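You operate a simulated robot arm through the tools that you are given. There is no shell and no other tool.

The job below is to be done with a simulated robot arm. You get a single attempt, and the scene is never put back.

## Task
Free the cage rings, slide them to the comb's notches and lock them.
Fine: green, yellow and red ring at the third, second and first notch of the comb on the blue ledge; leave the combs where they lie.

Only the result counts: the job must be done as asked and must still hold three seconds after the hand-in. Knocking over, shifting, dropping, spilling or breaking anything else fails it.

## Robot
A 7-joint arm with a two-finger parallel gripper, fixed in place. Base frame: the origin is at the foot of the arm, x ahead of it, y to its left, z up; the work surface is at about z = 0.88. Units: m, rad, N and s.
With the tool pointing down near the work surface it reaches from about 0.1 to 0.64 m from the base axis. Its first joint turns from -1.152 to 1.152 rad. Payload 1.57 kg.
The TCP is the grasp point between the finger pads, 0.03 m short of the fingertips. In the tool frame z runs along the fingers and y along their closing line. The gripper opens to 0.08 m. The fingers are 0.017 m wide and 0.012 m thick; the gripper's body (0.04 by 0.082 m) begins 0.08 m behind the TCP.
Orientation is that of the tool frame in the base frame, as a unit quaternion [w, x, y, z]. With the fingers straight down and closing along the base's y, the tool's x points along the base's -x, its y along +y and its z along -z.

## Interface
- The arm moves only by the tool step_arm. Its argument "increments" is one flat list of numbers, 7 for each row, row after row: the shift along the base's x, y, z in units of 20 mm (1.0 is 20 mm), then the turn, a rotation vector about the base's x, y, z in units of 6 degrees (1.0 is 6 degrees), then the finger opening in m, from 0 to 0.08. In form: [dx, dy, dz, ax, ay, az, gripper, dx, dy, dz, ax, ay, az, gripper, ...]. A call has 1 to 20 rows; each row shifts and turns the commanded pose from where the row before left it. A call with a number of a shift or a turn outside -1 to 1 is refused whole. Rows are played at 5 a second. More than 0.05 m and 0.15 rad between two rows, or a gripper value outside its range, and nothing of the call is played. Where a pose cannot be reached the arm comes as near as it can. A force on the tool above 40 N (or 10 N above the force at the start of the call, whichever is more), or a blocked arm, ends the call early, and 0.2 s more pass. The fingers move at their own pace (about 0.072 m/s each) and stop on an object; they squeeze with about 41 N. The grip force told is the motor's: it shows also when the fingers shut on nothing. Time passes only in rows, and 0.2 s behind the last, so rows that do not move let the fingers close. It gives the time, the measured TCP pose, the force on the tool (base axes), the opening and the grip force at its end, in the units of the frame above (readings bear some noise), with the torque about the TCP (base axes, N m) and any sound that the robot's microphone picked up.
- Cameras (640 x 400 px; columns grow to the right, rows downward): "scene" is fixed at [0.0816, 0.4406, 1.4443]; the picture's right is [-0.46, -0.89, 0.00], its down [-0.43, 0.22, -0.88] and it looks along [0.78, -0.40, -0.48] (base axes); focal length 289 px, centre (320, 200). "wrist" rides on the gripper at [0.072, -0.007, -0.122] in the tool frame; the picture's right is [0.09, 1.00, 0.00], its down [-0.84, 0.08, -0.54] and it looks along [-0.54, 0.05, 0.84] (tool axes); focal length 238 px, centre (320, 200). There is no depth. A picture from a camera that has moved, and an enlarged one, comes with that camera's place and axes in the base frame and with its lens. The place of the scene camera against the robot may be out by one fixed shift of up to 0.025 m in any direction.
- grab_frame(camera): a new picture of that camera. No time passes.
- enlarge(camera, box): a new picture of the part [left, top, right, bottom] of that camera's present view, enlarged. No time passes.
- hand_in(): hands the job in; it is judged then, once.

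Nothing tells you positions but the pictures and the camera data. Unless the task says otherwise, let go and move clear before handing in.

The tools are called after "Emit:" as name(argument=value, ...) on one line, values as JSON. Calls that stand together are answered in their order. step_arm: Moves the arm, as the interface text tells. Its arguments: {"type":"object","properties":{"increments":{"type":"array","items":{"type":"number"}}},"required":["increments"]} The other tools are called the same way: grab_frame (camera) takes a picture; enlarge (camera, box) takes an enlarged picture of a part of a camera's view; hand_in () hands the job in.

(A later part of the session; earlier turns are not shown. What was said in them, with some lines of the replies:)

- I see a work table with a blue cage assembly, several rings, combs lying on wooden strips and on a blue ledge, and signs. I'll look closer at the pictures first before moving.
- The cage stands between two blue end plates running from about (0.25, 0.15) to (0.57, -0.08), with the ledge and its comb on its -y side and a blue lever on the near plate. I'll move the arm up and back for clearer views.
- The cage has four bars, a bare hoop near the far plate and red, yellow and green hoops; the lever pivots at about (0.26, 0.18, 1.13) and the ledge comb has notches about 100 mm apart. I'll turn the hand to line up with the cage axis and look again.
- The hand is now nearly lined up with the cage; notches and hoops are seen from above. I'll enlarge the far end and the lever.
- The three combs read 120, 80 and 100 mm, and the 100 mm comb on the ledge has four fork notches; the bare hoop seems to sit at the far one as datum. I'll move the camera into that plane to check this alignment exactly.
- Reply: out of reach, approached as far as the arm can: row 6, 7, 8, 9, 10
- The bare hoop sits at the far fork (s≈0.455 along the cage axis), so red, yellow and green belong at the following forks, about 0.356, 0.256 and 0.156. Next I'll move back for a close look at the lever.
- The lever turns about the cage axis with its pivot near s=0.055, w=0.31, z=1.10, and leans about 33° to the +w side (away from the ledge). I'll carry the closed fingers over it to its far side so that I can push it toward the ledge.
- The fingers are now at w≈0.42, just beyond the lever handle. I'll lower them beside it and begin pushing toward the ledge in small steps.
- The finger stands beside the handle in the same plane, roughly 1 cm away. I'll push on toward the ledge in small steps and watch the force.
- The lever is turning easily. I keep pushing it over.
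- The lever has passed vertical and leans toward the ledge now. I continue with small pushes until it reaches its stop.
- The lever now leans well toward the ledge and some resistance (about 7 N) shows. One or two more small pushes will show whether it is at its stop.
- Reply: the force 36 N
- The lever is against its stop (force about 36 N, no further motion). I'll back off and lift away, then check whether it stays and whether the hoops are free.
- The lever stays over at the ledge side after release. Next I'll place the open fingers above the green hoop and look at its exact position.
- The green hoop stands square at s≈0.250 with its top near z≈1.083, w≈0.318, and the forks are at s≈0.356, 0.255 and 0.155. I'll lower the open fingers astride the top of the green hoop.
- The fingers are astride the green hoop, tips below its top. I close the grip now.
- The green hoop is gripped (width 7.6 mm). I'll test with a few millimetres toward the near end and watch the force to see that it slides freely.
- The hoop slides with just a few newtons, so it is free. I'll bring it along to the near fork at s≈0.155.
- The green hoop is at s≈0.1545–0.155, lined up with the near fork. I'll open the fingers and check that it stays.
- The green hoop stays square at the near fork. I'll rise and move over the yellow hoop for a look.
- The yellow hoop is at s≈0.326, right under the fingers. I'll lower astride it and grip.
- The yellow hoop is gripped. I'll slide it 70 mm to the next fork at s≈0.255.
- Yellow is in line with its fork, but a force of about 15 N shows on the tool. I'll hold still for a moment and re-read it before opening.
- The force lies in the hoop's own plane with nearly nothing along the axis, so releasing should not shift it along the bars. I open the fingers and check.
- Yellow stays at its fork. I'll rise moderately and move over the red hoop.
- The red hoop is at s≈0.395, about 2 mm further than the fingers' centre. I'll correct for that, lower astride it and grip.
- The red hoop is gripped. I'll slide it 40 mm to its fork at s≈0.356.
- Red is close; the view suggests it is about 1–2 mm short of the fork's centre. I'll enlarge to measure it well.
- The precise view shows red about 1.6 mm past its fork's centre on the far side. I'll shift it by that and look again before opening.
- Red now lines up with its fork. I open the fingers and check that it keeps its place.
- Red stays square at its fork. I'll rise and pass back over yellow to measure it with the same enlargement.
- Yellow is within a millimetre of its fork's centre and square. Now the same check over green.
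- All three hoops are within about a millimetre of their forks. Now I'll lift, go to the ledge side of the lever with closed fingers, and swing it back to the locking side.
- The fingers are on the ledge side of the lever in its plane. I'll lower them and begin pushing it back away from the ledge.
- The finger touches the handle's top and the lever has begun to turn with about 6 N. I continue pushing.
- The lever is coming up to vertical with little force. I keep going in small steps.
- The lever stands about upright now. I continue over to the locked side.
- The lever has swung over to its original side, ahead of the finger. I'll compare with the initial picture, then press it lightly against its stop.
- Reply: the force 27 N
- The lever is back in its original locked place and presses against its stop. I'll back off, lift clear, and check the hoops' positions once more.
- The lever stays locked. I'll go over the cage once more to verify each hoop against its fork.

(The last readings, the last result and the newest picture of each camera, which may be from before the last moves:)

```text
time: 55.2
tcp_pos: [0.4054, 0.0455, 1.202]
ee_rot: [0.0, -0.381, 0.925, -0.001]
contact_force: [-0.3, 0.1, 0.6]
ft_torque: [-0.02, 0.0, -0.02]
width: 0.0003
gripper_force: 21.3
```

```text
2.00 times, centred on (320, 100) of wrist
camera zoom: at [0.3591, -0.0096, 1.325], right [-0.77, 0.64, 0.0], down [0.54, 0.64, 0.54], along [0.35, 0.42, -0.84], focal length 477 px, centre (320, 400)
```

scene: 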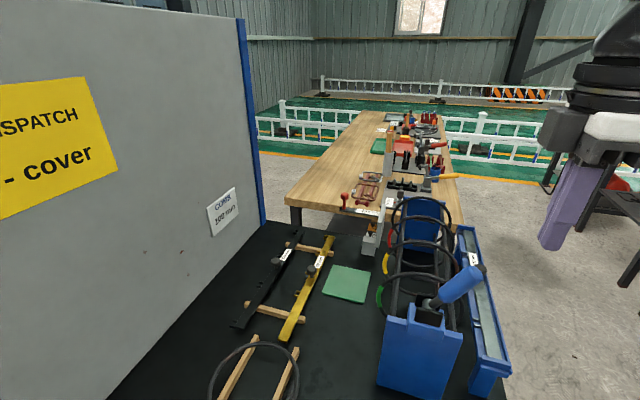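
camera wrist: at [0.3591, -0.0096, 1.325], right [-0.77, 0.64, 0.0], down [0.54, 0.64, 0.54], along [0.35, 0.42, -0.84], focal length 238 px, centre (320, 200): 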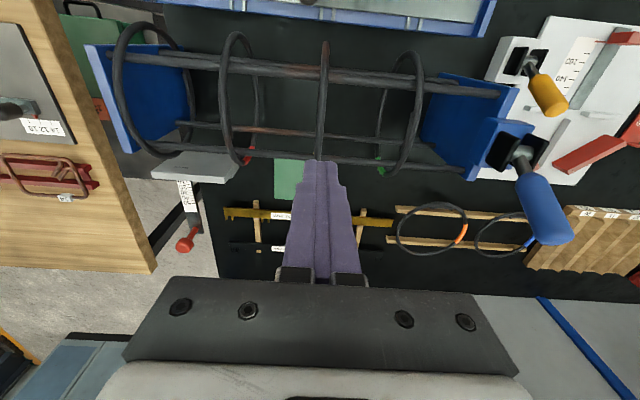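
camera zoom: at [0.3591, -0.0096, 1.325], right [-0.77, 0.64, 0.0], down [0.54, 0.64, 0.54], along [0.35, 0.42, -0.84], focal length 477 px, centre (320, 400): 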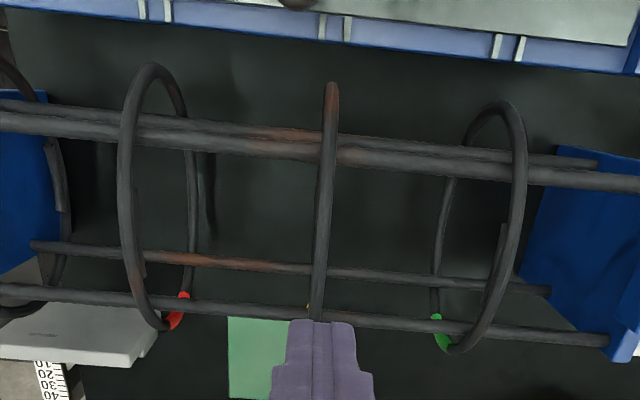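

Yellow is unchanged after locking. I'll check red and then green from straight above the same way.

Emit:
step_arm(increments=[0.884, -0.884, -0.5, 0, 0, 0, 0, 0.884, -0.884, -0.5, 0, 0, 0, 0, 0.884, -0.884, -0.5, 0, 0, 0, 0, 0.884, -0.884, -0.5, 0, 0, 0, 0])

Emit:
enlarge(camera="wrist", box=[270, 0, 370, 65])

Emit:
enlarge(camera="wrist", box=[220, 0, 420, 200])

Emit:
step_arm(increments=[-0.943, 0.943, 0, 0, 0, 0, 0, -0.943, 0.943, 0, 0, 0, 0, 0, -0.943, 0.943, 0, 0, 0, 0, 0, -0.943, 0.943, 0, 0, 0, 0, 0, -0.943, 0.943, 0.4, 0, 0, 0, 0, -0.943, 0.943, 0.4, 0, 0, 0, 0, -0.943, 0.943, 0.4, 0, 0, 0, 0])

Emit:
enlarge(camera="wrist", box=[270, 0, 370, 65])

Emit:
enlarge(camera="wrist", box=[220, 0, 420, 200])

```text
time: 56.2
tcp_pos: [0.477, -0.0243, 1.1625]
ee_rot: [0.0, -0.381, 0.925, 0.0]
contact_force: [0.2, 1.5, 0.5]
ft_torque: [-0.01, 0.01, -0.01]
width: 0.0002
gripper_force: 20.9
```

```text
6.15 times, centred on (320, 32) of wrist
camera zoom: at [0.4314, -0.0798, 1.2856], right [-0.77, 0.64, 0.0], down [0.54, 0.64, 0.54], along [0.35, 0.42, -0.84], focal length 1467 px, centre (320, 1231)
```

zoom: 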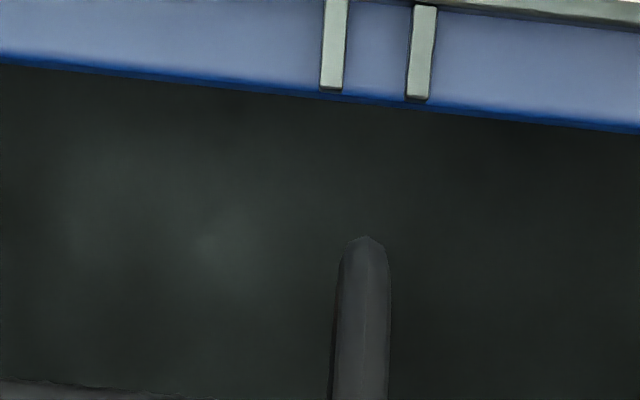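

```text
2.00 times, centred on (320, 100) of wrist
camera zoom: at [0.4314, -0.0798, 1.2856], right [-0.77, 0.64, 0.0], down [0.54, 0.64, 0.54], along [0.35, 0.42, -0.84], focal length 477 px, centre (320, 400)
```

zoom: 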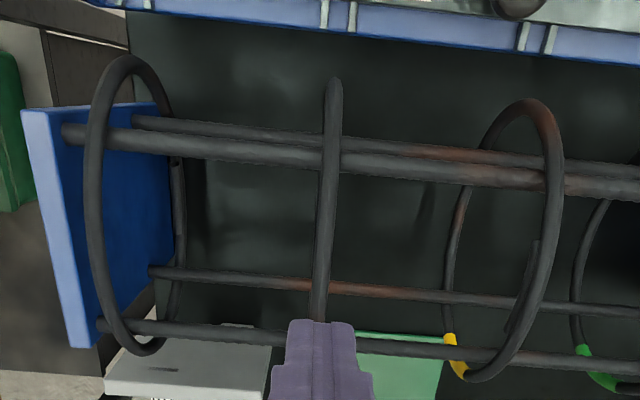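

```text
time: 57.8
tcp_pos: [0.345, 0.1061, 1.1871]
ee_rot: [0.0, -0.381, 0.925, 0.001]
contact_force: [-0.1, 0.5, 0.0]
ft_torque: [0.0, 0.04, 0.03]
width: 0.0
gripper_force: 20.5
```

```text
6.15 times, centred on (320, 32) of wrist
camera zoom: at [0.2988, 0.0502, 1.3105], right [-0.77, 0.64, 0.0], down [0.54, 0.64, 0.54], along [0.35, 0.42, -0.84], focal length 1467 px, centre (320, 1231)
```

zoom: 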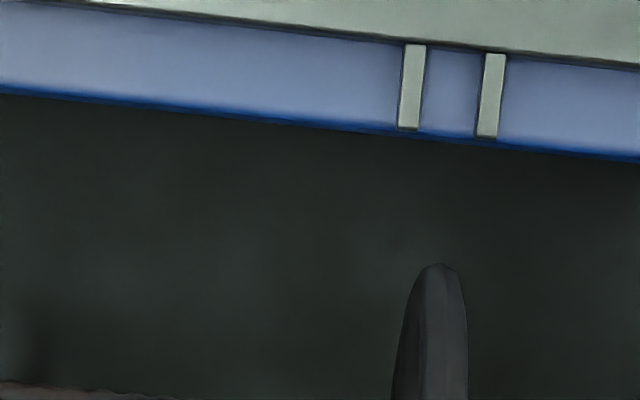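

```text
2.00 times, centred on (320, 100) of wrist
camera zoom: at [0.2988, 0.0502, 1.3105], right [-0.77, 0.64, 0.0], down [0.54, 0.64, 0.54], along [0.35, 0.42, -0.84], focal length 477 px, centre (320, 400)
```

zoom: 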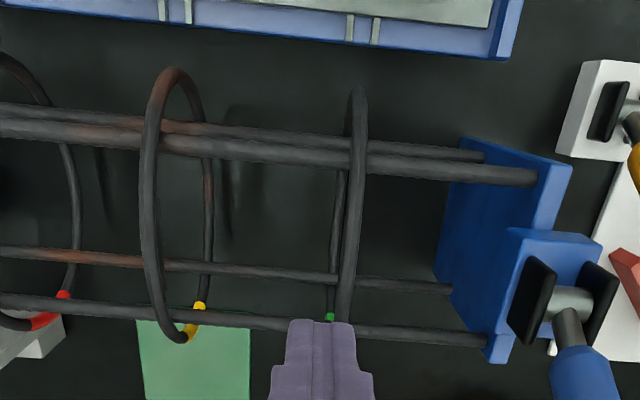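

All three hoops sit within a millimetre of their forks, and the lever is back in its locked position. I'll lift the arm clear and take a last look.

Emit:
step_arm(increments=[0, 0, 1, 0, 0, 0, 0.02, 0, 0, 1, 0, 0, 0, 0.02, 0, 0, 1, 0, 0, 0, 0.02, 0, -1, 0, 0, 0, 0, 0.02, 0, -1, 0, 0, 0, 0, 0.02, 0, -1, 0, 0, 0, 0, 0.02, 0, 0, 0, 0, 0, 0, 0.02])

Emit:
grab_frame(camera="scene")

Emit:
enlarge(camera="scene", box=[340, 180, 540, 380])

```text
time: 59.4
tcp_pos: [0.3453, 0.0481, 1.2491]
ee_rot: [0.0, -0.38, 0.925, 0.0]
contact_force: [-0.1, -0.6, -0.9]
ft_torque: [0.01, -0.01, 0.02]
width: 0.0201
gripper_force: 0.2
```

```text
taken
```

scene: 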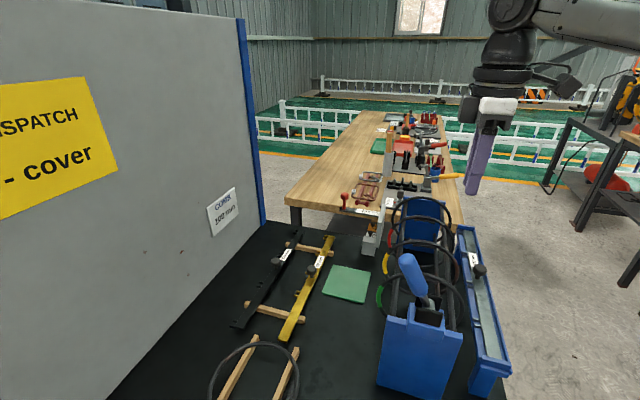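

```text
2.00 times, centred on (440, 280) of scene
camera zoom: at [0.0816, 0.4406, 1.4443], right [-0.46, -0.89, 0.0], down [-0.43, 0.22, -0.88], along [0.78, -0.4, -0.48], focal length 578 px, centre (80, 40)
```

zoom: 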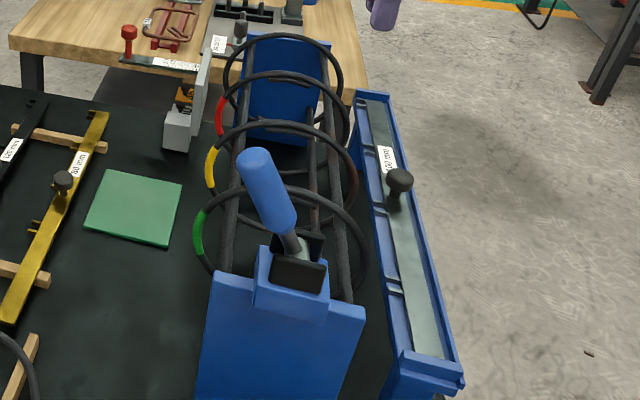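

The rings are at their notches on the ledge comb: red at the first after the bare datum hoop, yellow at the second and green at the third. The lever is locked, the combs are untouched and the arm is clear, so I hand the job in.

Emit:
hand_in()

```text
The job is handed in.
```

The red, yellow and green rings are at the first, second and third notches of the comb on the blue ledge, and the lever is locked again. I handed the job in; no verdict has come back.

- **Which notch is first:** the comb has four notches, and the bare hoop next to the far plate already sits at the outermost one. I took that one as the starting point, so "first" is the next notch towards the lever end. Nothing in the pictures numbers the notches, so this is my reading of the task.
- **Ring positions:** measured from the wrist camera after locking, all three rings are within about 1 mm of the centre of their notch.
- **Locking:** the lever is back in the position it had at the start and firm against its stop. I did not pull on the rings to test that they are held.
- **Everything else:** the combs were not touched. The last pictures show nothing else knocked or moved, and the arm is clear of the cage.
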